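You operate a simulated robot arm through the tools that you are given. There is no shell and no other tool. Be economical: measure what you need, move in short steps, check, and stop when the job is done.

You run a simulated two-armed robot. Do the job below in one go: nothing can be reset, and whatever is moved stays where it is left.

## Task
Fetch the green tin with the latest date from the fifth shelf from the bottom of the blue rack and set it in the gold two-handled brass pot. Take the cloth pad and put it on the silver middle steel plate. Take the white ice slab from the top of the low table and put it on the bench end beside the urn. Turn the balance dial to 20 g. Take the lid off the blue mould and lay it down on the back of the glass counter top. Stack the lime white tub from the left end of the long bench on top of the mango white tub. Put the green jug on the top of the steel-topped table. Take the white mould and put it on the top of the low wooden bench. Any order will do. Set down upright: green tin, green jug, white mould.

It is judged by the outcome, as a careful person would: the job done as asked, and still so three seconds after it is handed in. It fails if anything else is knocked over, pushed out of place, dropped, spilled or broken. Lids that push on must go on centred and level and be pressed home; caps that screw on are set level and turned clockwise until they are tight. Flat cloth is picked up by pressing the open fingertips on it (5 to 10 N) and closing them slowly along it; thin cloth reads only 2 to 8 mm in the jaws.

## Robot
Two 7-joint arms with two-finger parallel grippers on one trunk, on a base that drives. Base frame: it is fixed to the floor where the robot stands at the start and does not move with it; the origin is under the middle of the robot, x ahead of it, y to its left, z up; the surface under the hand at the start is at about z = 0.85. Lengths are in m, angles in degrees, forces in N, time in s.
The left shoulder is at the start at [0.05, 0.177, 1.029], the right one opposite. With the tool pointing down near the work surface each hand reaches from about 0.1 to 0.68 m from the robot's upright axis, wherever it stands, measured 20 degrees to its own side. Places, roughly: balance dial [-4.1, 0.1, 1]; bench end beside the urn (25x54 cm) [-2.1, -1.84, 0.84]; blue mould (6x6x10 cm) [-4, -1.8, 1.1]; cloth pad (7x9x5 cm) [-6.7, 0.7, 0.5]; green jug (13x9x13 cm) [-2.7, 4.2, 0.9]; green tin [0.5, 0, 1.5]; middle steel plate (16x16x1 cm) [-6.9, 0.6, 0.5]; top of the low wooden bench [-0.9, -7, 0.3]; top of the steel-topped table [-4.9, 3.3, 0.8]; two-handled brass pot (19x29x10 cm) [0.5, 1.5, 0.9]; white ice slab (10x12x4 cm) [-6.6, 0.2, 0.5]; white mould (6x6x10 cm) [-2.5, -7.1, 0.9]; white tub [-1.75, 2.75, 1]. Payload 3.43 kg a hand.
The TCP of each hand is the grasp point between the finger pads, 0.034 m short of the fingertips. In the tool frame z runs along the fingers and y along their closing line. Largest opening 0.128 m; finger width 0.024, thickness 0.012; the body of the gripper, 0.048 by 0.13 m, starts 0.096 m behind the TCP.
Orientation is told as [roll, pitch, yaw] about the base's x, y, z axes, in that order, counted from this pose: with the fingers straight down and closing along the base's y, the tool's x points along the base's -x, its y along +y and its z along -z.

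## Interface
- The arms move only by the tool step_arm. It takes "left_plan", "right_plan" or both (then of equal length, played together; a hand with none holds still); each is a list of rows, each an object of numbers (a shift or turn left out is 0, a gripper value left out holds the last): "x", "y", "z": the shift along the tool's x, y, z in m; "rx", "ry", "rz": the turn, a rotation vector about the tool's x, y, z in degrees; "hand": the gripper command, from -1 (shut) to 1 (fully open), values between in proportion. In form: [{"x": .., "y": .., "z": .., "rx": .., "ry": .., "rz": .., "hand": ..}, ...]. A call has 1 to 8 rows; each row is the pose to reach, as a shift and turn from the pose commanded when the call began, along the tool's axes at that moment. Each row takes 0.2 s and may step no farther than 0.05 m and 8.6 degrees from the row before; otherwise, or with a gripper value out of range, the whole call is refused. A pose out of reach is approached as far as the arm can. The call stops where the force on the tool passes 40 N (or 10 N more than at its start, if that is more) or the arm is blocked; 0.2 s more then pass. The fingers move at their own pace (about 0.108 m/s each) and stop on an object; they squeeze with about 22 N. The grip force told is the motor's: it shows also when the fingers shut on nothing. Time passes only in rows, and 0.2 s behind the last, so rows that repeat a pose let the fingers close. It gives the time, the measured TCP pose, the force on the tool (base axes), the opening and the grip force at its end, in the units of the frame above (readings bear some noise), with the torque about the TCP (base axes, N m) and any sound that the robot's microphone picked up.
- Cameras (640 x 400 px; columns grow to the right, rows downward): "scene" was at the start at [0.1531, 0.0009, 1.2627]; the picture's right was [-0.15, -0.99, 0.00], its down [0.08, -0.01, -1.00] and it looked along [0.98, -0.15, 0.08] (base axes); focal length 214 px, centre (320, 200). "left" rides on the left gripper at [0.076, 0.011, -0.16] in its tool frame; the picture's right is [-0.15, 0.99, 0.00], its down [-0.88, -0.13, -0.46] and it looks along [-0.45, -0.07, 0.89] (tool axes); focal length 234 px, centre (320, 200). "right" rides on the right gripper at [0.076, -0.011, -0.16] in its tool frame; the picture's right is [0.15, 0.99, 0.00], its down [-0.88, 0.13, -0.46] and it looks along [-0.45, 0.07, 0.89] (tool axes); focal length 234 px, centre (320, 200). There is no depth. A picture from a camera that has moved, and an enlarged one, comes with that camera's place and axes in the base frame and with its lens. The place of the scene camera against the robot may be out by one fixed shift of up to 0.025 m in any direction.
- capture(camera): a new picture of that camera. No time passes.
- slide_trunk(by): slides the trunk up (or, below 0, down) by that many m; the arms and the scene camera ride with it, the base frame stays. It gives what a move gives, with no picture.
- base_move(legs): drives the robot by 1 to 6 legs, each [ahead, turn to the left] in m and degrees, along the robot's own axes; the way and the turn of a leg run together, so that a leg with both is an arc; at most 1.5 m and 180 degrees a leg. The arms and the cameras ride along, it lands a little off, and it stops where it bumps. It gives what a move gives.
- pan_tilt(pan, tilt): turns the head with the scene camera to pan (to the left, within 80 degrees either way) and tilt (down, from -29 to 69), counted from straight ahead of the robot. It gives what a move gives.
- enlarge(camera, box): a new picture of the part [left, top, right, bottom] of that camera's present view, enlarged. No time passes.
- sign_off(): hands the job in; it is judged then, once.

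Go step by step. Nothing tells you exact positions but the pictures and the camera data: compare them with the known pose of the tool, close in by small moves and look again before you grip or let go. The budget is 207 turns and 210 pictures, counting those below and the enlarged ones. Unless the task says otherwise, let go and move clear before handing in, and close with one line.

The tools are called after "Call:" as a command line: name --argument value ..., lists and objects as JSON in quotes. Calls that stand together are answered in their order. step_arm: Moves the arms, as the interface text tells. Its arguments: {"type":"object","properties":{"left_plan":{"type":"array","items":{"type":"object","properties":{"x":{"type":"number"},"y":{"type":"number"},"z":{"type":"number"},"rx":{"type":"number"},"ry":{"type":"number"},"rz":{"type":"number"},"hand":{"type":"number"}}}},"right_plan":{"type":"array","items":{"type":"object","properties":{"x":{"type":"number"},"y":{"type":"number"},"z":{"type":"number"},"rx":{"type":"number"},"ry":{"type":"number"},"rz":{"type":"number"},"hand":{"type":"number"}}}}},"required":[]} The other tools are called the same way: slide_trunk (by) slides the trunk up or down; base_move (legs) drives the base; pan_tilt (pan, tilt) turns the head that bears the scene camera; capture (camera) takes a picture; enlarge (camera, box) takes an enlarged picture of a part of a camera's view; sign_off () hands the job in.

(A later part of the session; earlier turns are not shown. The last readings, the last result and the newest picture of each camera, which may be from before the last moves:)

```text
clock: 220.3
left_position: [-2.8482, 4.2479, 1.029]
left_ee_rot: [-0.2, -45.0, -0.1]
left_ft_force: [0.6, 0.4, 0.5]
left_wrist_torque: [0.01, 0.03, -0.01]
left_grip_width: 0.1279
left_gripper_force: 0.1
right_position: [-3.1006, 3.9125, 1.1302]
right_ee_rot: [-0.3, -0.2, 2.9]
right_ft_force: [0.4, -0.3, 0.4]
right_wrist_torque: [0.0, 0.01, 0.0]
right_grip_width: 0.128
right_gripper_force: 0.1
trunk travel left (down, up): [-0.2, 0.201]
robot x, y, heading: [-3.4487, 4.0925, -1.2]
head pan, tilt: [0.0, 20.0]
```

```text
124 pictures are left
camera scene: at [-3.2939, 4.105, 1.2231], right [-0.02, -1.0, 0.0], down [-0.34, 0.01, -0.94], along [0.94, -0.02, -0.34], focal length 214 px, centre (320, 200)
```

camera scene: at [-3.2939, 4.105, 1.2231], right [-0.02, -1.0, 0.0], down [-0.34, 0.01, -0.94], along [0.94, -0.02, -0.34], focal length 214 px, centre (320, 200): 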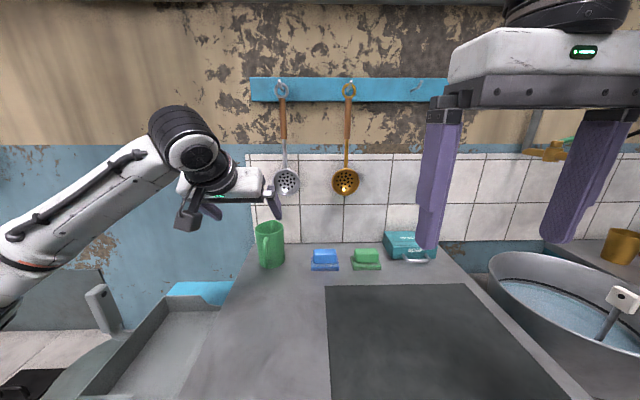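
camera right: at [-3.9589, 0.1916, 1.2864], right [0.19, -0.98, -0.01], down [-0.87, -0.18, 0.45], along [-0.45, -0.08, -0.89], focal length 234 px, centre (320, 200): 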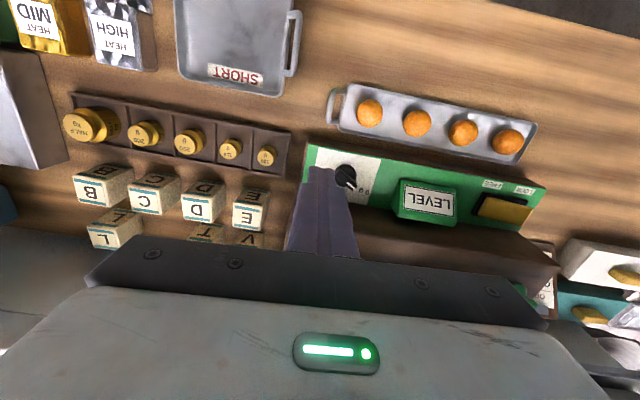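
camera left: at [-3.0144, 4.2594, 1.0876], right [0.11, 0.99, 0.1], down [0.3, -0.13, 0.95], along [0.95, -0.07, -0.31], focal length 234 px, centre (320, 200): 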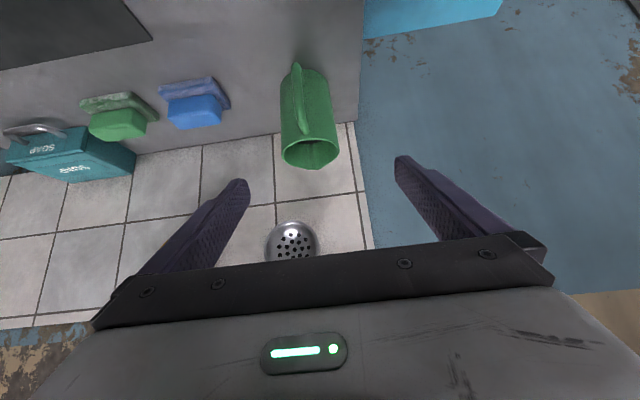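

Rim centre ≈ (−2.697, 4.231, 0.904). I advance along the fingers to straddle the jug.

Call:
step_arm --left_plan '[{"x": 0.007, "y": -0.017, "z": 0.03}, {"x": 0.007, "y": -0.017, "z": 0.07}, {"x": 0.007, "y": -0.017, "z": 0.11}, {"x": 0.007, "y": -0.017, "z": 0.15}]'

Call:
capture --camera "left"

```text
clock: 221.3
left_position: [-2.7468, 4.2283, 0.9222]
left_ee_rot: [-0.2, -45.0, -0.1]
left_ft_force: [0.4, -0.4, 0.5]
left_wrist_torque: [0.01, 0.04, -0.01]
left_grip_width: 0.1279
left_gripper_force: 0.1
right_position: [-3.1016, 3.9121, 1.1293]
right_ee_rot: [-0.3, -0.1, 2.9]
right_ft_force: [0.5, 0.2, 1.0]
right_wrist_torque: [0.0, 0.0, 0.01]
right_grip_width: 0.1282
right_gripper_force: 0.1
trunk travel left (down, up): [-0.2, 0.201]
robot x, y, heading: [-3.4566, 4.0947, -1.3]
head pan, tilt: [0.0, 20.0]
```

```text
123 pictures are left
camera left: at [-2.912, 4.2407, 0.9818], right [0.11, 0.99, 0.1], down [0.3, -0.13, 0.95], along [0.95, -0.07, -0.31], focal length 234 px, centre (320, 200)
```

left: 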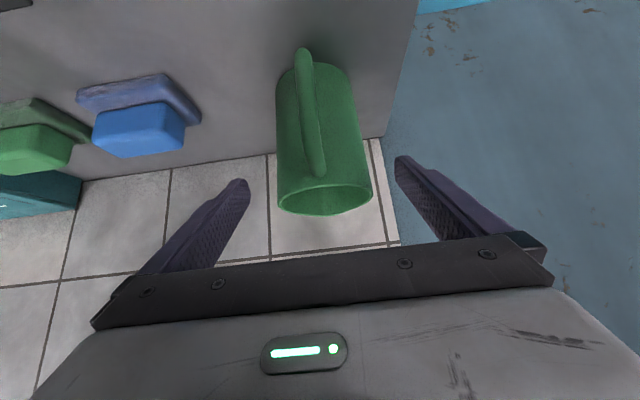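

Call:
step_arm --left_plan '[{"x": 0.002, "z": 0.035}, {"x": 0.0036, "z": 0.068}, {"x": 0.0036, "z": 0.068, "hand": -1}, {"x": 0.0036, "z": 0.068, "hand": -1}, {"x": 0.0036, "z": 0.068, "hand": -1}, {"x": 0.0036, "z": 0.068, "hand": -1}]'

Call:
capture --camera "left"

```text
clock: 222.7
left_position: [-2.7035, 4.228, 0.8713]
left_ee_rot: [-0.3, -45.2, -0.1]
left_ft_force: [0.6, 1.0, -0.2]
left_wrist_torque: [0.01, -0.03, 0.01]
left_grip_width: 0.082
left_gripper_force: 22.5
right_position: [-3.101, 3.912, 1.1303]
right_ee_rot: [-0.3, -0.1, 2.8]
right_ft_force: [0.0, -0.1, -0.8]
right_wrist_torque: [-0.02, 0.0, 0.0]
right_grip_width: 0.1281
right_gripper_force: 0.1
trunk travel left (down, up): [-0.2, 0.201]
robot x, y, heading: [-3.4518, 4.0971, -1.2]
head pan, tilt: [0.0, 20.0]
```

```text
122 pictures are left
camera left: at [-2.8688, 4.2397, 0.9302], right [0.11, 0.99, 0.1], down [0.3, -0.13, 0.95], along [0.95, -0.07, -0.31], focal length 234 px, centre (320, 200)
```

left: 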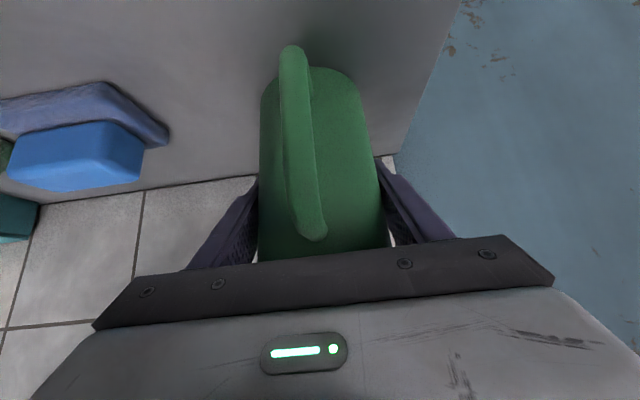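

Gripped at 82 mm. I lift and draw it back.

Call:
step_arm --left_plan '[{"x": -0.014, "z": -0.014}, {"x": -0.045, "z": -0.045}, {"x": -0.08, "z": -0.08}, {"x": -0.115, "z": -0.115}, {"x": -0.115, "z": -0.145}, {"x": -0.1, "z": -0.18}, {"x": -0.08, "z": -0.22}, {"x": -0.06, "z": -0.26}]'

Call:
capture --camera "left"

Call:
capture --camera "scene"

```text
clock: 224.5
left_position: [-2.8469, 4.2316, 1.0962]
left_ee_rot: [-0.4, -45.1, -0.2]
left_ft_force: [-0.2, 0.1, -1.5]
left_wrist_torque: [0.04, -0.04, -0.03]
left_grip_width: 0.0822
left_gripper_force: 21.9
right_position: [-3.1005, 3.9119, 1.1295]
right_ee_rot: [-0.4, -0.2, 2.8]
right_ft_force: [-0.4, 0.3, 0.9]
right_wrist_torque: [0.0, -0.03, 0.0]
right_grip_width: 0.128
right_gripper_force: 0.2
trunk travel left (down, up): [-0.2, 0.201]
robot x, y, heading: [-3.4561, 4.0926, -1.0]
head pan, tilt: [0.0, 20.0]
```

```text
121 pictures are left
camera left: at [-3.0121, 4.2432, 1.1551], right [0.11, 0.99, 0.1], down [0.3, -0.13, 0.95], along [0.95, -0.07, -0.31], focal length 234 px, centre (320, 200)
```

left: 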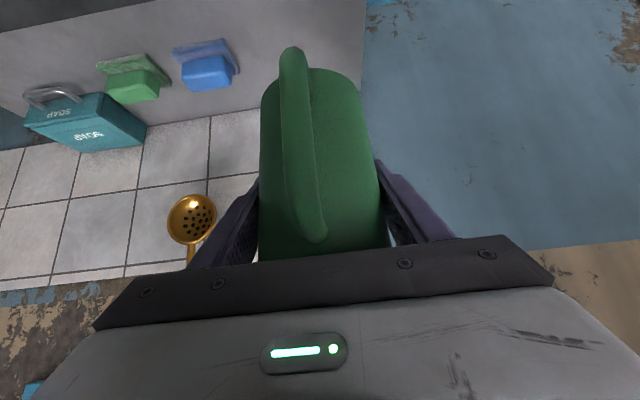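

```text
120 pictures are left
camera scene: at [-3.2948, 4.1057, 1.2233], right [-0.02, -1.0, 0.0], down [-0.34, 0.01, -0.94], along [0.94, -0.02, -0.34], focal length 214 px, centre (320, 200)
```

scene: 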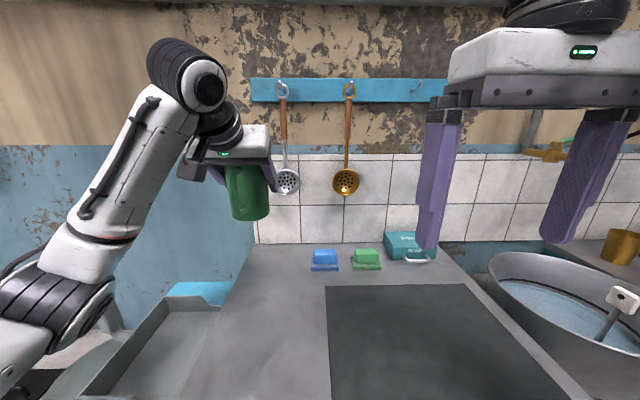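

Jug is held level. I raise the trunk, back off and drive round to the east end of the steel-topped table.

Call:
slide_trunk --by 0.15

Call:
base_move --legs '[[-0.42, 0], [0, -90], [0.85, 0]]'

Call:
pan_tilt --pan -70 --tilt 20

Call:
capture --camera "scene"

```text
clock: 226.2
left_position: [-2.8457, 4.232, 1.2453]
left_ee_rot: [-0.3, -45.1, 0.0]
left_ft_force: [1.0, -0.1, -1.1]
left_wrist_torque: [-0.02, -0.04, 0.01]
left_grip_width: 0.0821
left_gripper_force: 22.2
right_position: [-3.1005, 3.9113, 1.2806]
right_ee_rot: [-0.3, -0.1, 2.8]
right_ft_force: [-0.3, 0.2, 0.0]
right_wrist_torque: [-0.01, 0.02, 0.04]
right_grip_width: 0.1279
right_gripper_force: 0.0
trunk travel left (down, up): [-0.35, 0.051]
robot x, y, heading: [-3.4536, 4.0931, -0.8]
head pan, tilt: [0.0, 20.0]
```

```text
clock: 236.7
left_position: [-3.7539, 2.6514, 1.2465]
left_ee_rot: [-0.3, -45.1, -89.7]
left_ft_force: [0.0, 0.6, -1.1]
left_wrist_torque: [-0.01, 0.0, 0.01]
left_grip_width: 0.082
left_gripper_force: 21.7
right_position: [-4.0747, 2.9035, 1.2799]
right_ee_rot: [-0.3, -0.2, -86.7]
right_ft_force: [0.5, 0.4, 0.0]
right_wrist_torque: [0.02, -0.01, -0.01]
right_grip_width: 0.1279
right_gripper_force: 0.2
trunk travel left (down, up): [-0.35, 0.051]
robot x, y, heading: [-3.8956, 3.2601, -90.5]
head pan, tilt: [0.0, 20.0]
```

```text
clock: 238.1
left_position: [-3.7549, 2.6519, 1.2457]
left_ee_rot: [-0.3, -45.1, -89.8]
left_ft_force: [0.4, 0.4, -0.3]
left_wrist_torque: [-0.01, 0.01, -0.02]
left_grip_width: 0.0819
left_gripper_force: 21.8
right_position: [-4.0754, 2.9044, 1.2804]
right_ee_rot: [-0.3, -0.1, -86.7]
right_ft_force: [0.5, 0.3, 0.2]
right_wrist_torque: [-0.03, 0.05, 0.03]
right_grip_width: 0.1279
right_gripper_force: 0.1
trunk travel left (down, up): [-0.35, 0.051]
robot x, y, heading: [-3.8953, 3.2574, -90.6]
head pan, tilt: [-70.0, 20.0]
```

```text
119 pictures are left
camera scene: at [-3.987, 3.172, 1.3732], right [-0.33, 0.94, 0.0], down [0.32, 0.11, -0.94], along [-0.89, -0.31, -0.34], focal length 214 px, centre (320, 200)
```

scene: 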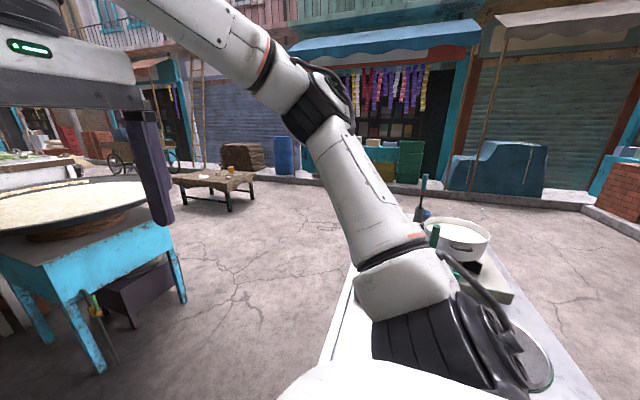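

Call:
base_move --legs '[[0, -89.5]]'

Call:
pan_tilt --pan 0 --tilt 35

Call:
capture --camera "scene"

Call:
capture --camera "right"

```text
clock: 242.3
left_position: [-4.4987, 3.1017, 1.2463]
left_ee_rot: [-0.3, -45.1, -178.2]
left_ft_force: [-0.2, -0.2, -1.1]
left_wrist_torque: [0.01, 0.01, 0.01]
left_grip_width: 0.0816
left_gripper_force: 22.2
right_position: [-4.2537, 3.4305, 1.2796]
right_ee_rot: [-0.3, 0.0, -175.2]
right_ft_force: [-0.7, 0.1, -0.1]
right_wrist_torque: [0.0, 0.0, -0.07]
right_grip_width: 0.128
right_gripper_force: 0.0
trunk travel left (down, up): [-0.35, 0.051]
robot x, y, heading: [-3.8966, 3.2612, -179.4]
head pan, tilt: [-70.0, 20.0]
```

```text
clock: 243.7
left_position: [-4.497, 3.1022, 1.245]
left_ee_rot: [-0.3, -45.1, -178.2]
left_ft_force: [-0.4, 0.0, -1.2]
left_wrist_torque: [-0.06, 0.01, -0.03]
left_grip_width: 0.0817
left_gripper_force: 21.9
right_position: [-4.2538, 3.4299, 1.2803]
right_ee_rot: [-0.3, -0.1, -175.2]
right_ft_force: [-0.6, -0.2, -0.2]
right_wrist_torque: [0.0, 0.0, -0.01]
right_grip_width: 0.1277
right_gripper_force: 0.0
trunk travel left (down, up): [-0.35, 0.051]
robot x, y, heading: [-3.8942, 3.2599, -179.2]
head pan, tilt: [0.0, 35.0]
```

```text
118 pictures are left
camera scene: at [-4.0564, 3.2708, 1.3493], right [-0.01, 1.0, 0.0], down [0.57, 0.01, -0.82], along [-0.82, -0.01, -0.57], focal length 214 px, centre (320, 200)
```

scene: 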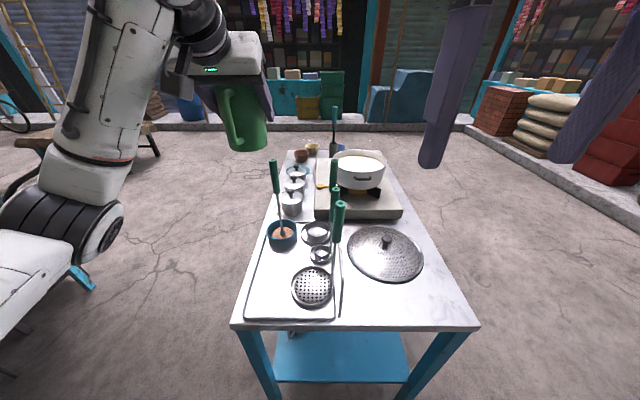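

```text
117 pictures are left
camera right: at [-4.1792, 3.4452, 1.4399], right [0.23, -0.97, -0.01], down [-0.87, -0.21, 0.46], along [-0.45, -0.1, -0.89], focal length 234 px, centre (320, 200)
```

right: 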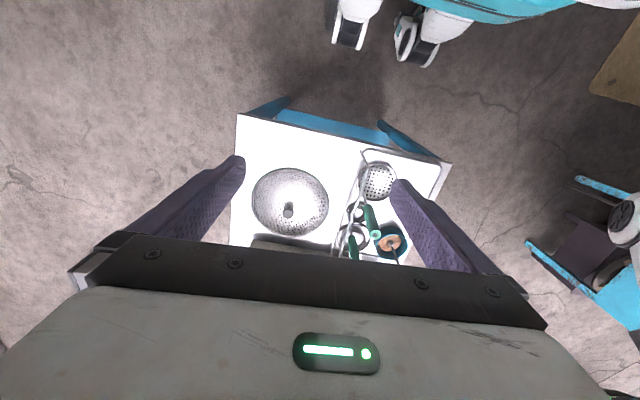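

The near-right corner of the table is free, in front of the lid: about (−4.39, 3.59). I shift the robot north so the left hand can set the jug there.

Call:
base_move --legs '[[0, 90], [-0.47, 0], [0, -90.5]]'

Call:
capture --camera "scene"

Call:
capture --camera "left"

```text
clock: 254.2
left_position: [-4.5037, 3.5685, 1.2449]
left_ee_rot: [-0.3, -45.1, -178.1]
left_ft_force: [-0.1, -1.0, -0.6]
left_wrist_torque: [0.01, 0.0, -0.01]
left_grip_width: 0.0815
left_gripper_force: 21.7
right_position: [-4.2618, 3.8988, 1.2804]
right_ee_rot: [-0.2, -0.1, -174.9]
right_ft_force: [-0.5, -0.8, 0.0]
right_wrist_torque: [0.01, 0.0, -0.01]
right_grip_width: 0.1281
right_gripper_force: 0.0
trunk travel left (down, up): [-0.35, 0.051]
robot x, y, heading: [-3.9018, 3.7273, -178.9]
head pan, tilt: [0.0, 35.0]
```

```text
116 pictures are left
camera scene: at [-4.0631, 3.7403, 1.3493], right [-0.02, 1.0, 0.0], down [0.57, 0.01, -0.82], along [-0.82, -0.01, -0.57], focal length 214 px, centre (320, 200)
```

scene: 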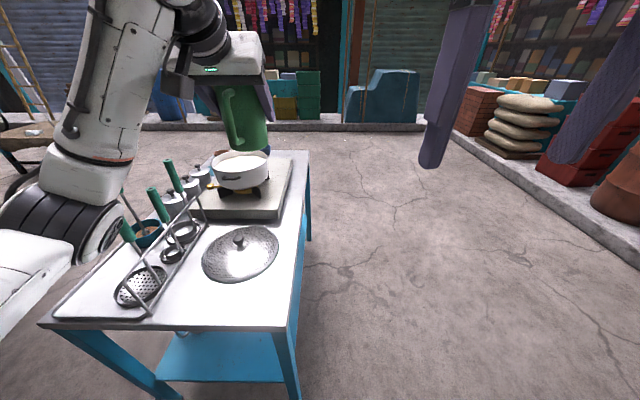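

```text
115 pictures are left
camera left: at [-4.3357, 3.5634, 1.3049], right [-0.07, -0.99, 0.1], down [-0.3, 0.12, 0.95], along [-0.95, 0.04, -0.31], focal length 234 px, centre (320, 200)
```

left: 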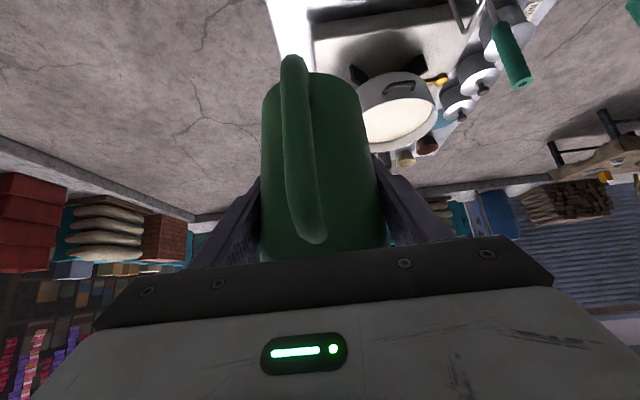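

I shift the jug over the free corner, then lower.

Call:
step_arm --left_plan '[{"x": 0.028, "y": -0.012, "z": -0.028}, {"x": 0.056, "y": -0.024, "z": -0.056}, {"x": 0.084, "y": -0.036, "z": -0.084}, {"x": 0.084, "y": -0.036, "z": -0.084}]'

Call:
slide_trunk --by -0.24

Call:
pan_tilt --pan 10 --tilt 45

Call:
capture --camera "scene"

Call:
capture --camera "left"

```text
clock: 255.2
left_position: [-4.3882, 3.6104, 1.2457]
left_ee_rot: [-0.3, -45.1, -178.1]
left_ft_force: [-0.3, -0.2, -1.1]
left_wrist_torque: [0.0, 0.04, -0.02]
left_grip_width: 0.0819
left_gripper_force: 22.1
right_position: [-4.2605, 3.8967, 1.2812]
right_ee_rot: [-0.3, 0.0, -174.9]
right_ft_force: [0.2, 0.2, 0.1]
right_wrist_torque: [0.01, 0.0, 0.03]
right_grip_width: 0.1278
right_gripper_force: 0.1
trunk travel left (down, up): [-0.35, 0.051]
robot x, y, heading: [-3.9012, 3.7288, -179.0]
head pan, tilt: [0.0, 35.0]
```

```text
clock: 257.7
left_position: [-4.3876, 3.6102, 1.006]
left_ee_rot: [-0.3, -45.1, -178.0]
left_ft_force: [-0.3, 0.0, -1.1]
left_wrist_torque: [0.0, 0.0, 0.0]
left_grip_width: 0.0817
left_gripper_force: 21.9
right_position: [-4.2608, 3.8979, 1.0402]
right_ee_rot: [-0.4, -0.1, -175.0]
right_ft_force: [-0.3, 0.7, -1.0]
right_wrist_torque: [0.01, 0.02, -0.01]
right_grip_width: 0.128
right_gripper_force: 0.1
trunk travel left (down, up): [-0.11, 0.291]
robot x, y, heading: [-3.9045, 3.73, -179.0]
head pan, tilt: [0.0, 35.0]
```

```text
clock: 258.4
left_position: [-4.3874, 3.6103, 1.0064]
left_ee_rot: [-0.4, -45.1, -178.1]
left_ft_force: [0.7, 0.4, -0.8]
left_wrist_torque: [0.05, 0.05, -0.01]
left_grip_width: 0.0818
left_gripper_force: 21.8
right_position: [-4.261, 3.8976, 1.0406]
right_ee_rot: [-0.3, -0.1, -175.0]
right_ft_force: [1.1, 0.0, -0.3]
right_wrist_torque: [-0.02, -0.01, 0.0]
right_grip_width: 0.1281
right_gripper_force: 0.1
trunk travel left (down, up): [-0.11, 0.291]
robot x, y, heading: [-3.9, 3.7297, -179.0]
head pan, tilt: [10.0, 45.0]
```

```text
114 pictures are left
camera scene: at [-4.0549, 3.7263, 1.0945], right [-0.19, 0.98, 0.0], down [0.69, 0.13, -0.71], along [-0.69, -0.13, -0.71], focal length 214 px, centre (320, 200)
```

scene: 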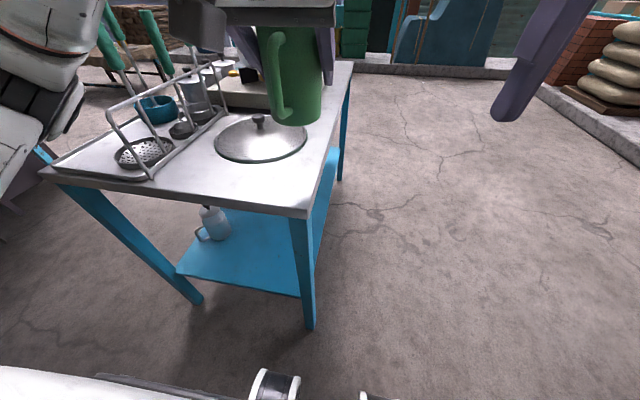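

```text
113 pictures are left
camera left: at [-4.2186, 3.6038, 1.0661], right [-0.07, -0.99, 0.1], down [-0.3, 0.12, 0.95], along [-0.95, 0.04, -0.31], focal length 234 px, centre (320, 200)
```

left: 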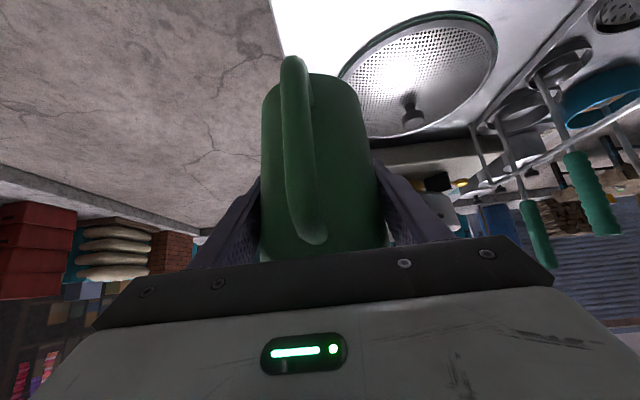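

Table's right edge is at y ≈ 3.638, so I move the jug 3 cm inward and lower it.

Call:
step_arm --left_plan '[{"y": 0.03}, {"y": 0.03, "x": 0.025, "z": 0.025}, {"y": 0.03, "x": 0.045, "z": 0.045}, {"y": 0.03, "x": 0.057, "z": 0.057}, {"y": 0.03, "x": 0.061, "z": 0.061}]'

Call:
capture --camera "scene"

```text
clock: 259.6
left_position: [-4.3846, 3.5804, 0.9213]
left_ee_rot: [-0.4, -45.3, -178.0]
left_ft_force: [-0.7, -0.1, -1.3]
left_wrist_torque: [-0.01, 0.01, 0.01]
left_grip_width: 0.0814
left_gripper_force: 22.0
right_position: [-4.2615, 3.8984, 1.0404]
right_ee_rot: [-0.4, -0.1, -175.0]
right_ft_force: [0.5, 0.0, 0.3]
right_wrist_torque: [0.02, 0.0, -0.01]
right_grip_width: 0.128
right_gripper_force: 0.1
trunk travel left (down, up): [-0.11, 0.291]
robot x, y, heading: [-3.9018, 3.7296, -178.9]
head pan, tilt: [10.0, 45.0]
```

```text
112 pictures are left
camera scene: at [-4.0549, 3.7262, 1.0945], right [-0.19, 0.98, 0.0], down [0.69, 0.14, -0.71], along [-0.69, -0.14, -0.71], focal length 214 px, centre (320, 200)
```

scene: 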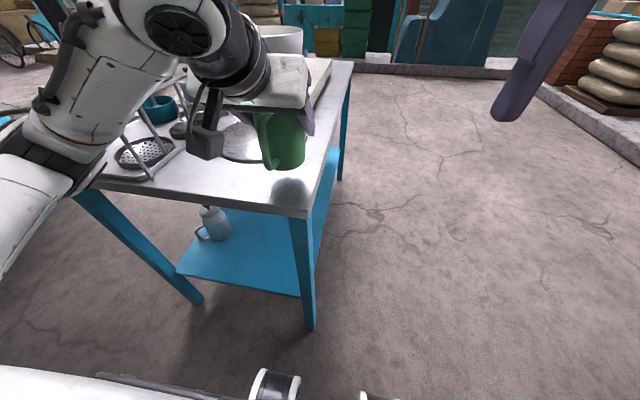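

Call:
step_arm --left_plan '[{"x": 0.004, "z": 0.004}, {"x": 0.007, "z": 0.007}, {"x": 0.01, "z": 0.01}, {"x": 0.012, "z": 0.012}]'

```text
clock: 260.6
left_position: [-4.3862, 3.5805, 0.904]
left_ee_rot: [-0.3, -45.1, -178.0]
left_ft_force: [0.4, -0.4, -0.9]
left_wrist_torque: [-0.02, 0.0, -0.01]
left_grip_width: 0.0816
left_gripper_force: 21.8
right_position: [-4.2607, 3.8979, 1.0392]
right_ee_rot: [-0.3, -0.1, -175.0]
right_ft_force: [-0.5, -0.9, 0.1]
right_wrist_torque: [-0.01, -0.01, -0.01]
right_grip_width: 0.1281
right_gripper_force: 0.0
trunk travel left (down, up): [-0.11, 0.291]
robot x, y, heading: [-3.9026, 3.7275, -179.2]
head pan, tilt: [10.0, 45.0]
```

Call:
step_arm --left_plan '[{"x": 0.003, "z": 0.003}, {"x": 0.006, "z": 0.006}, {"x": 0.009, "z": 0.009}]'

Call:
capture --camera "scene"

```text
clock: 261.4
left_position: [-4.3861, 3.5813, 0.8921]
left_ee_rot: [-0.3, -45.1, -177.9]
left_ft_force: [0.6, -1.1, -0.8]
left_wrist_torque: [-0.05, 0.03, 0.01]
left_grip_width: 0.0815
left_gripper_force: 22.1
right_position: [-4.2614, 3.8979, 1.0405]
right_ee_rot: [-0.3, -0.1, -175.1]
right_ft_force: [0.2, 0.5, -0.3]
right_wrist_torque: [0.0, -0.02, 0.03]
right_grip_width: 0.1278
right_gripper_force: 0.0
trunk travel left (down, up): [-0.11, 0.291]
robot x, y, heading: [-3.9019, 3.7266, -178.9]
head pan, tilt: [10.0, 45.0]
```

```text
111 pictures are left
camera scene: at [-4.0549, 3.7262, 1.0945], right [-0.19, 0.98, 0.0], down [0.69, 0.14, -0.71], along [-0.69, -0.14, -0.71], focal length 214 px, centre (320, 200)
```

scene: 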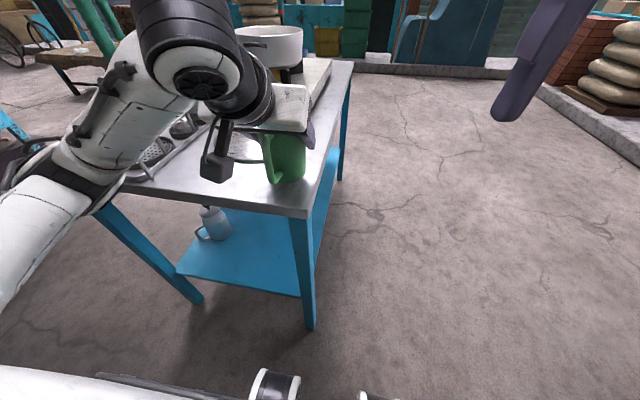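

Call:
step_arm --left_plan '[{"x": 0.003, "z": 0.003}, {"x": 0.006, "z": 0.006}, {"x": 0.009, "z": 0.009}, {"x": 0.012, "z": 0.012}]'

Call:
enlarge --camera "scene" --box '[200, 90, 360, 240]'

```text
clock: 262.4
left_position: [-4.3861, 3.5813, 0.8743]
left_ee_rot: [-0.2, -45.2, -178.0]
left_ft_force: [0.3, 0.5, -0.9]
left_wrist_torque: [-0.01, 0.02, 0.01]
left_grip_width: 0.0818
left_gripper_force: 22.3
right_position: [-4.2611, 3.898, 1.0401]
right_ee_rot: [-0.3, -0.1, -175.0]
right_ft_force: [1.2, 0.9, -0.6]
right_wrist_torque: [-0.01, -0.01, 0.0]
right_grip_width: 0.1281
right_gripper_force: 0.0
trunk travel left (down, up): [-0.11, 0.291]
robot x, y, heading: [-3.9003, 3.7308, -179.0]
head pan, tilt: [10.0, 45.0]
```

```text
2.67 times, centred on (280, 165) of scene
camera zoom: at [-4.0549, 3.7262, 1.0945], right [-0.19, 0.98, 0.0], down [0.69, 0.14, -0.71], along [-0.69, -0.14, -0.71], focal length 572 px, centre (427, 293)
```

zoom: 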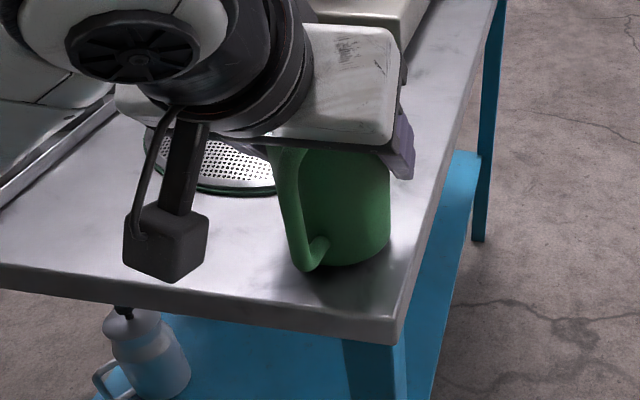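

Call:
step_arm --left_plan '[{"x": 0.003, "z": 0.003}, {"x": 0.006, "z": 0.006}, {"x": 0.008, "z": 0.008}]'

Call:
enlarge --camera "scene" --box '[200, 90, 360, 240]'

```text
clock: 263.2
left_position: [-4.386, 3.58, 0.8658]
left_ee_rot: [-0.5, -45.3, -177.8]
left_ft_force: [-1.2, -4.0, 17.6]
left_wrist_torque: [0.01, -0.24, -0.04]
left_grip_width: 0.0816
left_gripper_force: 21.8
right_position: [-4.2594, 3.8986, 1.0409]
right_ee_rot: [-0.3, -0.2, -174.9]
right_ft_force: [0.4, -0.8, 0.3]
right_wrist_torque: [0.0, 0.04, -0.01]
right_grip_width: 0.128
right_gripper_force: 0.1
trunk travel left (down, up): [-0.11, 0.291]
robot x, y, heading: [-3.8965, 3.7302, -179.1]
head pan, tilt: [10.0, 45.0]
```

```text
2.67 times, centred on (280, 165) of scene
camera zoom: at [-4.0538, 3.7263, 1.095], right [-0.19, 0.98, 0.0], down [0.69, 0.14, -0.71], along [-0.69, -0.14, -0.71], focal length 572 px, centre (427, 293)
```

zoom: 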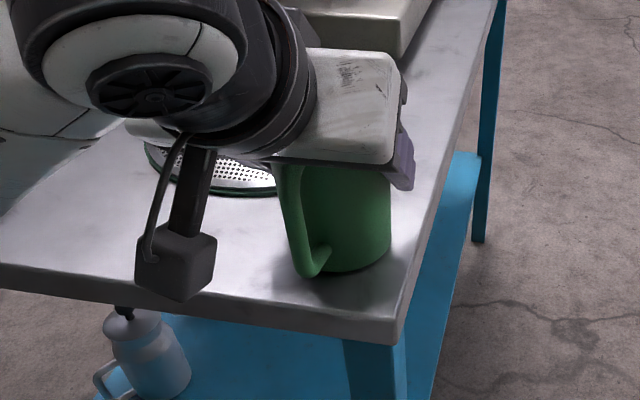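

Contact. I ease off, open and withdraw along the fingers.

Call:
step_arm --left_plan '[{"x": -0.002, "z": -0.002}, {"x": -0.002, "z": -0.002, "hand": 1}, {"x": -0.002, "z": -0.002, "hand": 1}, {"x": -0.002, "z": -0.002, "hand": 1}, {"x": -0.002, "z": -0.04, "hand": 1}, {"x": -0.002, "z": -0.085, "hand": 1}, {"x": -0.01, "z": -0.13, "hand": 1}, {"x": -0.02, "z": -0.175, "hand": 1}]'

Call:
capture --camera "scene"

```text
clock: 265.0
left_position: [-4.2739, 3.5858, 1.0007]
left_ee_rot: [-0.3, -45.2, -178.1]
left_ft_force: [-0.5, 0.5, -0.9]
left_wrist_torque: [0.02, -0.01, -0.03]
left_grip_width: 0.1283
left_gripper_force: 0.1
right_position: [-4.2614, 3.8976, 1.0403]
right_ee_rot: [-0.3, -0.1, -175.0]
right_ft_force: [-0.1, 1.0, 0.2]
right_wrist_torque: [0.0, 0.02, 0.01]
right_grip_width: 0.1281
right_gripper_force: 0.0
trunk travel left (down, up): [-0.11, 0.291]
robot x, y, heading: [-3.9011, 3.7265, -179.0]
head pan, tilt: [10.0, 45.0]
```

```text
108 pictures are left
camera scene: at [-4.0546, 3.7263, 1.0945], right [-0.19, 0.98, 0.0], down [0.69, 0.13, -0.71], along [-0.69, -0.14, -0.71], focal length 214 px, centre (320, 200)
```

scene: 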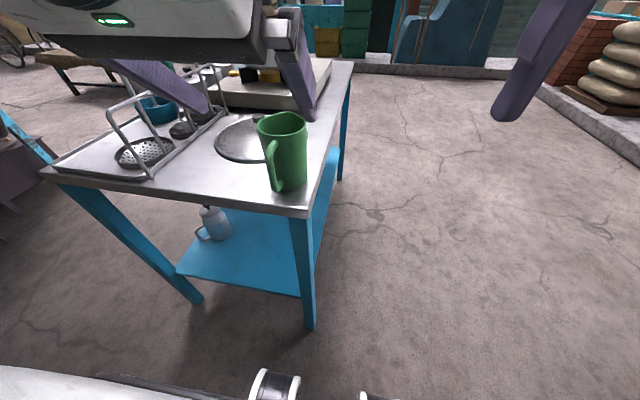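

The jug stands upright on the table. Now to the low table in the west: I raise the trunk a little, drive round through the open lane at y ≈ 2.4 and look.

Call:
slide_trunk --by 0.12

Call:
base_move --legs '[[0, 89], [1.3, 0], [0, -90], [1.4, 0], [0, 50]]'

Call:
pan_tilt --pan 0 --tilt 15

Call:
capture --camera "scene"

```text
clock: 266.5
left_position: [-4.2732, 3.584, 1.1213]
left_ee_rot: [-0.3, -45.2, -178.0]
left_ft_force: [-0.4, 0.4, -0.2]
left_wrist_torque: [0.0, 0.02, 0.0]
left_grip_width: 0.1281
left_gripper_force: 0.0
right_position: [-4.2609, 3.8972, 1.1591]
right_ee_rot: [-0.3, 0.0, -175.0]
right_ft_force: [0.6, -0.7, 1.0]
right_wrist_torque: [-0.03, -0.03, 0.03]
right_grip_width: 0.1278
right_gripper_force: 0.1
trunk travel left (down, up): [-0.23, 0.171]
robot x, y, heading: [-3.9004, 3.7286, -179.0]
head pan, tilt: [10.0, 45.0]
```

```text
clock: 289.5
left_position: [-5.4464, 2.0673, 1.1208]
left_ee_rot: [-0.2, -45.2, -130.6]
left_ft_force: [0.1, 0.3, -0.3]
left_wrist_torque: [-0.02, -0.02, -0.04]
left_grip_width: 0.1277
left_gripper_force: 0.1
right_position: [-5.6696, 2.2898, 1.1595]
right_ee_rot: [-0.4, -0.2, -127.8]
right_ft_force: [-1.1, 0.5, 0.1]
right_wrist_torque: [0.0, -0.02, -0.02]
right_grip_width: 0.1279
right_gripper_force: 0.1
trunk travel left (down, up): [-0.23, 0.171]
robot x, y, heading: [-5.2999, 2.4359, -131.7]
head pan, tilt: [10.0, 45.0]
```

```text
clock: 290.5
left_position: [-5.4485, 2.0676, 1.1219]
left_ee_rot: [-0.3, -45.0, -130.7]
left_ft_force: [0.8, -0.1, 0.3]
left_wrist_torque: [-0.01, -0.02, 0.01]
left_grip_width: 0.1278
left_gripper_force: 0.0
right_position: [-5.6688, 2.2889, 1.1597]
right_ee_rot: [-0.3, -0.1, -127.7]
right_ft_force: [0.6, 0.0, 1.2]
right_wrist_torque: [0.0, 0.0, 0.02]
right_grip_width: 0.1277
right_gripper_force: 0.1
trunk travel left (down, up): [-0.23, 0.171]
robot x, y, heading: [-5.2986, 2.4388, -131.5]
head pan, tilt: [0.0, 15.0]
```

```text
107 pictures are left
camera scene: at [-5.4137, 2.3319, 1.2612], right [-0.75, 0.66, 0.0], down [0.17, 0.19, -0.97], along [-0.64, -0.72, -0.26], focal length 214 px, centre (320, 200)
```

scene: 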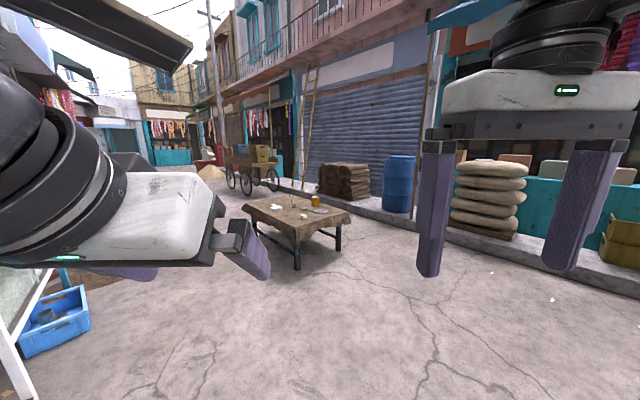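

Call:
enlarge --camera "scene" --box '[230, 170, 370, 280]'

```text
3.64 times, centred on (300, 225) of scene
camera zoom: at [-5.4137, 2.3319, 1.2612], right [-0.75, 0.66, 0.0], down [0.17, 0.19, -0.97], along [-0.64, -0.72, -0.26], focal length 780 px, centre (393, 109)
```

zoom: 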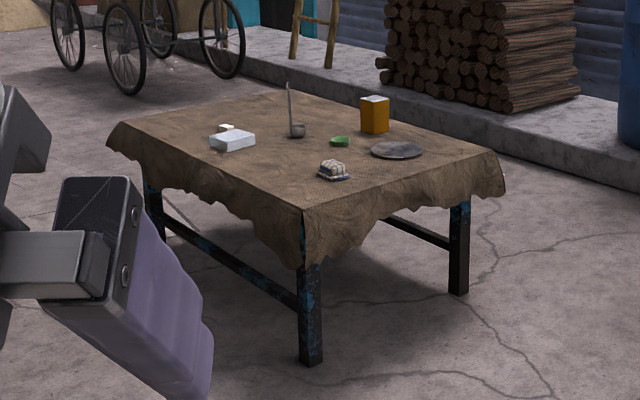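

I see the low table: folded pad ≈ (−6.68, 0.65), plate ≈ (−6.97, 0.55), ice slab ≈ (−6.62, 0.19), top ≈ 0.47. I drive to its north side facing south.

Call:
base_move --legs '[[0, -28], [1.0, 0], [0.55, 0], [0, 69.5], [0.7, 0]]'

Call:
slide_trunk --by -0.2

Call:
pan_tilt --pan -5 --tilt 45

Call:
capture --camera "scene"

```text
clock: 306.3
left_position: [-6.6712, 0.8029, 1.1202]
left_ee_rot: [-0.2, -45.1, -91.8]
left_ft_force: [-0.4, -0.5, 0.5]
left_wrist_torque: [0.0, -0.01, 0.02]
left_grip_width: 0.1282
left_gripper_force: 0.0
right_position: [-6.9831, 0.8375, 1.1601]
right_ee_rot: [-0.2, -0.2, -88.9]
right_ft_force: [-0.1, -0.5, -0.1]
right_wrist_torque: [0.04, 0.02, -0.02]
right_grip_width: 0.128
right_gripper_force: 0.0
trunk travel left (down, up): [-0.23, 0.171]
robot x, y, heading: [-6.7948, 1.1834, -92.7]
head pan, tilt: [0.0, 15.0]
```

```text
clock: 308.5
left_position: [-6.6705, 0.8039, 0.9219]
left_ee_rot: [-0.3, -45.0, -91.9]
left_ft_force: [1.0, -0.2, 0.1]
left_wrist_torque: [0.04, 0.0, 0.01]
left_grip_width: 0.128
left_gripper_force: 0.1
right_position: [-6.984, 0.8374, 0.9607]
right_ee_rot: [-0.3, -0.2, -88.8]
right_ft_force: [-0.1, -0.2, 0.1]
right_wrist_torque: [0.02, 0.01, -0.02]
right_grip_width: 0.128
right_gripper_force: 0.0
trunk travel left (down, up): [-0.03, 0.371]
robot x, y, heading: [-6.7926, 1.1836, -92.9]
head pan, tilt: [0.0, 15.0]
```

```text
clock: 309.4
left_position: [-6.671, 0.8029, 0.9196]
left_ee_rot: [-0.3, -45.1, -91.9]
left_ft_force: [-0.3, 0.4, 0.1]
left_wrist_torque: [-0.01, 0.0, 0.03]
left_grip_width: 0.1283
left_gripper_force: 0.1
right_position: [-6.9838, 0.837, 0.9592]
right_ee_rot: [-0.2, 0.0, -88.7]
right_ft_force: [0.4, -0.6, -0.8]
right_wrist_torque: [0.0, -0.01, 0.06]
right_grip_width: 0.128
right_gripper_force: 0.1
trunk travel left (down, up): [-0.03, 0.371]
robot x, y, heading: [-6.7919, 1.1866, -92.9]
head pan, tilt: [-5.0, 45.0]
```

```text
105 pictures are left
camera scene: at [-6.8087, 1.049, 1.0146], right [-0.99, 0.13, 0.0], down [0.1, 0.7, -0.71], along [-0.1, -0.7, -0.71], focal length 214 px, centre (320, 200)
```

scene: 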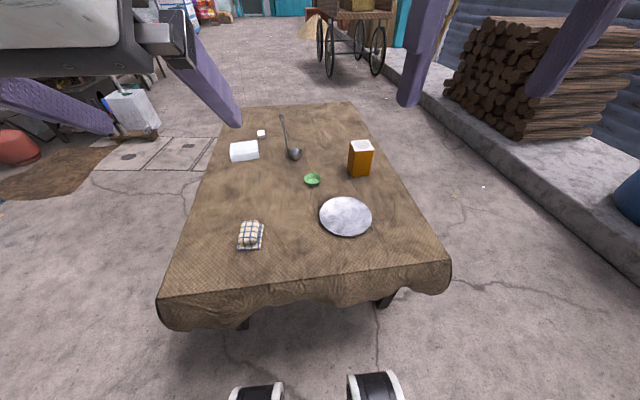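

Pad ≈ (−6.67, 0.665), plate centre ≈ (−6.965, 0.605). I turn the left hand fingers-down and bring it over the pad.

Call:
step_arm --left_plan '[{"ry": 7.5, "x": 0.008, "z": 0.04}, {"ry": 15, "x": 0.016, "z": 0.08}, {"ry": 22.5, "x": 0.024, "z": 0.12}, {"ry": 30, "x": 0.032, "z": 0.16}, {"ry": 37.5, "x": 0.04, "z": 0.2}, {"ry": 45, "x": 0.046, "z": 0.237}, {"ry": 45, "x": 0.046, "z": 0.237}]'

Call:
capture --camera "left"

```text
clock: 311.1
left_position: [-6.6754, 0.665, 0.7191]
left_ee_rot: [-0.2, 0.0, -92.0]
left_ft_force: [1.1, -0.1, 0.6]
left_wrist_torque: [-0.02, -0.04, 0.0]
left_grip_width: 0.128
left_gripper_force: 0.1
right_position: [-6.9839, 0.8371, 0.9595]
right_ee_rot: [-0.3, -0.1, -88.8]
right_ft_force: [-0.1, -0.2, -0.4]
right_wrist_torque: [0.02, 0.01, -0.01]
right_grip_width: 0.1282
right_gripper_force: 0.2
trunk travel left (down, up): [-0.03, 0.371]
robot x, y, heading: [-6.791, 1.1825, -92.8]
head pan, tilt: [-5.0, 45.0]
```

```text
104 pictures are left
camera left: at [-6.6598, 0.7402, 0.8792], right [0.98, -0.18, 0.0], down [-0.16, -0.88, 0.46], along [-0.09, -0.45, -0.89], focal length 234 px, centre (320, 200)
```

left: 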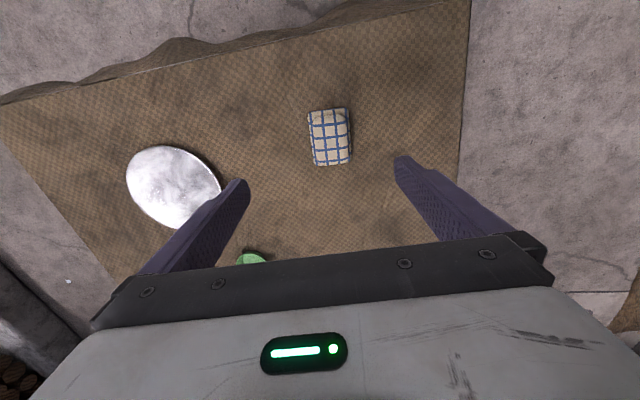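

Call:
step_arm --left_plan '[{"x": -0.004, "y": 0.01, "z": 0.04}, {"x": -0.007, "y": 0.014, "z": 0.08}, {"x": -0.007, "y": 0.014, "z": 0.12}, {"x": -0.007, "y": 0.014, "z": 0.16}, {"x": -0.007, "y": 0.014, "z": 0.185}]'

Call:
capture --camera "left"

Call:
enlarge --camera "scene" --box '[180, 170, 330, 290]'

```text
clock: 312.2
left_position: [-6.6657, 0.6599, 0.5341]
left_ee_rot: [-0.2, -0.1, -92.1]
left_ft_force: [0.5, -0.2, -0.6]
left_wrist_torque: [0.02, -0.01, -0.01]
left_grip_width: 0.1281
left_gripper_force: 0.0
right_position: [-6.9835, 0.8373, 0.9594]
right_ee_rot: [-0.3, -0.1, -88.8]
right_ft_force: [0.6, -0.7, 0.5]
right_wrist_torque: [0.01, -0.03, -0.02]
right_grip_width: 0.1277
right_gripper_force: 0.0
trunk travel left (down, up): [-0.03, 0.371]
robot x, y, heading: [-6.7892, 1.1859, -92.9]
head pan, tilt: [-5.0, 45.0]
```

```text
103 pictures are left
camera left: at [-6.6489, 0.7352, 0.6947], right [0.98, -0.18, 0.0], down [-0.16, -0.87, 0.46], along [-0.09, -0.45, -0.89], focal length 234 px, centre (320, 200)
```

left: 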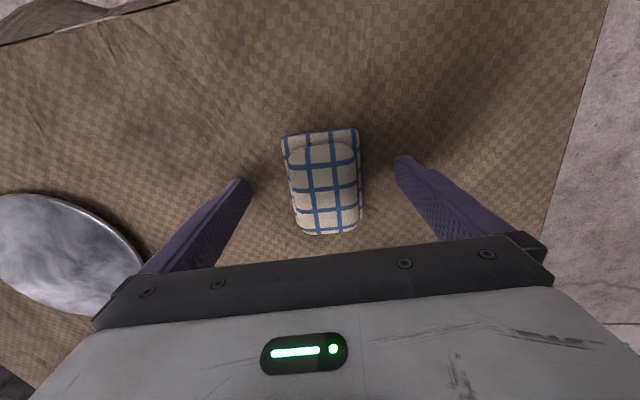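

```text
3.33 times, centred on (255, 230) of scene
camera zoom: at [-6.8087, 1.0491, 1.0145], right [-0.99, 0.14, 0.0], down [0.1, 0.7, -0.71], along [-0.1, -0.7, -0.71], focal length 715 px, centre (537, 100)
```

zoom: 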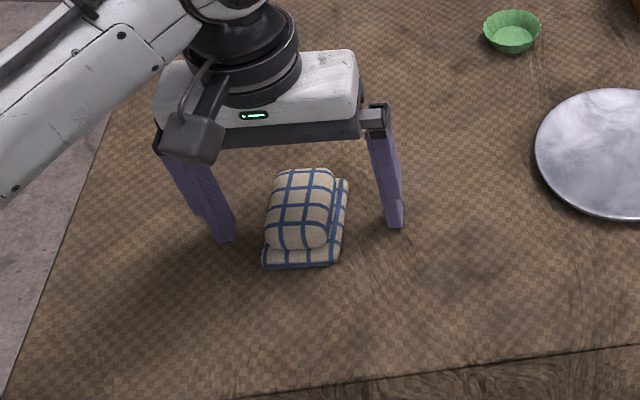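

Call:
step_arm --left_plan '[{"z": 0.015}, {"z": 0.025}, {"z": 0.032}]'

Call:
enlarge --camera "scene" --box '[200, 190, 300, 260]'

```text
clock: 312.6
left_position: [-6.6648, 0.6589, 0.5343]
left_ee_rot: [-0.1, -0.4, -91.9]
left_ft_force: [-0.8, 10.5, 17.4]
left_wrist_torque: [0.5, -1.17, 0.52]
left_grip_width: 0.1278
left_gripper_force: 0.2
right_position: [-6.9837, 0.8388, 0.9602]
right_ee_rot: [-0.3, -0.3, -88.9]
right_ft_force: [-0.2, 0.0, -0.1]
right_wrist_torque: [-0.01, -0.02, -0.02]
right_grip_width: 0.128
right_gripper_force: 0.1
trunk travel left (down, up): [-0.03, 0.371]
robot x, y, heading: [-6.7922, 1.1813, -92.6]
head pan, tilt: [-5.0, 45.0]
stopped in row 1 (left hand): the force on the tool passed its limit at 51 N (the readings are from after the stop); the commanded pose is now the measured one
```

```text
5.71 times, centred on (250, 225) of scene
camera zoom: at [-6.8091, 1.0505, 1.015], right [-0.99, 0.13, 0.0], down [0.1, 0.7, -0.71], along [-0.09, -0.7, -0.71], focal length 1226 px, centre (720, 57)
```

zoom: 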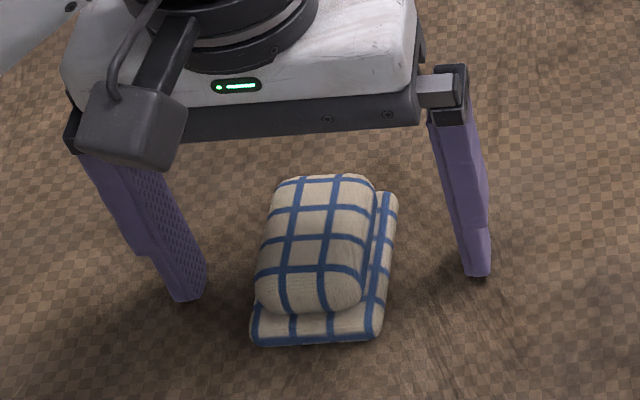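

The fingertips met the table at z ≈ 0.50. I raise 5 mm, close on the pad and lift.

Call:
step_arm --left_plan '[{"z": -0.005}, {"z": -0.005, "hand": -1}, {"z": -0.005, "hand": -1}, {"z": -0.005, "hand": -1}, {"z": -0.005, "hand": -1}, {"z": -0.04, "hand": -1}, {"z": -0.08, "hand": -1}, {"z": -0.11, "hand": -1}]'

Call:
capture --camera "left"

```text
clock: 314.4
left_position: [-6.6607, 0.659, 0.6418]
left_ee_rot: [-0.2, -0.3, -92.0]
left_ft_force: [-0.6, 0.0, -0.7]
left_wrist_torque: [0.01, 0.0, -0.03]
left_grip_width: 0.0611
left_gripper_force: 21.3
right_position: [-6.9838, 0.8367, 0.9598]
right_ee_rot: [-0.3, -0.1, -88.8]
right_ft_force: [0.1, -0.3, -0.7]
right_wrist_torque: [0.03, 0.03, -0.01]
right_grip_width: 0.1281
right_gripper_force: 0.1
trunk travel left (down, up): [-0.03, 0.371]
robot x, y, heading: [-6.7908, 1.1872, -92.7]
head pan, tilt: [-5.0, 45.0]
```

```text
100 pictures are left
camera left: at [-6.6456, 0.7358, 0.8017], right [0.98, -0.18, 0.0], down [-0.16, -0.87, 0.46], along [-0.08, -0.45, -0.89], focal length 234 px, centre (320, 200)
```

left: 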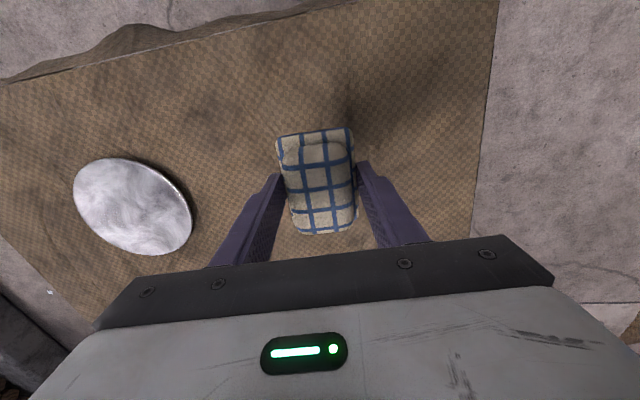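

Pad is held. The plate centre is about (−6.942, 0.63). I turn the base 29° right, which swings the hand toward it.

Call:
base_move --legs '[[0, -29]]'

Call:
capture --camera "left"

```text
clock: 316.3
left_position: [-6.9341, 0.6631, 0.6424]
left_ee_rot: [-0.3, -0.3, -121.1]
left_ft_force: [-0.3, 0.4, -1.0]
left_wrist_torque: [0.0, 0.0, 0.0]
left_grip_width: 0.0616
left_gripper_force: 21.8
right_position: [-7.1282, 0.9752, 0.9601]
right_ee_rot: [-0.3, -0.1, -118.0]
right_ft_force: [-0.5, 0.4, 0.1]
right_wrist_torque: [-0.02, 0.01, 0.0]
right_grip_width: 0.1281
right_gripper_force: 0.1
trunk travel left (down, up): [-0.03, 0.371]
robot x, y, heading: [-6.7942, 1.1883, -122.0]
head pan, tilt: [-5.0, 45.0]
```

```text
99 pictures are left
camera left: at [-6.8831, 0.7227, 0.8012], right [0.77, -0.64, 0.0], down [-0.56, -0.68, 0.46], along [-0.29, -0.35, -0.89], focal length 234 px, centre (320, 200)
```

left: 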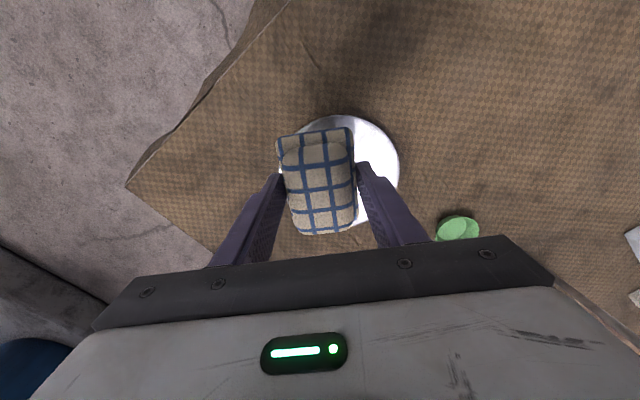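

Call:
step_arm --left_plan '[{"x": -0.0326, "y": 0.0225}, {"x": -0.0326, "y": 0.0225, "z": 0.035}, {"x": -0.0326, "y": 0.0225, "z": 0.065}, {"x": -0.0326, "y": 0.0225, "z": 0.083}, {"x": -0.0326, "y": 0.0225, "z": 0.088}]'

Call:
capture --camera "left"

```text
clock: 317.5
left_position: [-6.9346, 0.6225, 0.5523]
left_ee_rot: [-0.2, -0.2, -121.1]
left_ft_force: [0.0, 0.1, -0.4]
left_wrist_torque: [0.01, -0.01, 0.0]
left_grip_width: 0.0614
left_gripper_force: 22.0
right_position: [-7.129, 0.9749, 0.959]
right_ee_rot: [-0.3, -0.1, -118.0]
right_ft_force: [0.4, 0.7, -0.8]
right_wrist_torque: [-0.02, -0.03, 0.0]
right_grip_width: 0.1282
right_gripper_force: 0.2
trunk travel left (down, up): [-0.03, 0.371]
robot x, y, heading: [-6.79, 1.1811, -122.0]
head pan, tilt: [-5.0, 45.0]
```

```text
98 pictures are left
camera left: at [-6.8828, 0.6821, 0.7121], right [0.77, -0.64, 0.0], down [-0.56, -0.69, 0.46], along [-0.3, -0.35, -0.89], focal length 234 px, centre (320, 200)
```

left: 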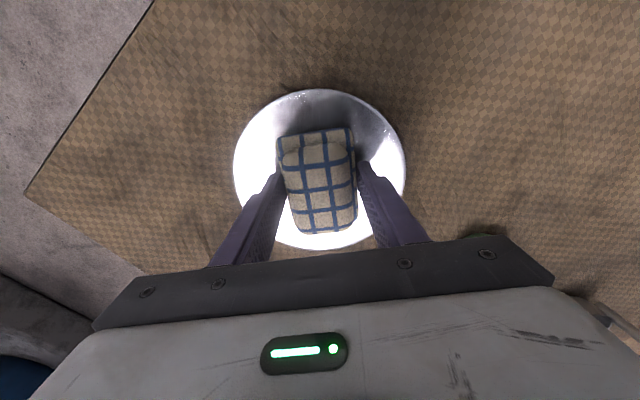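

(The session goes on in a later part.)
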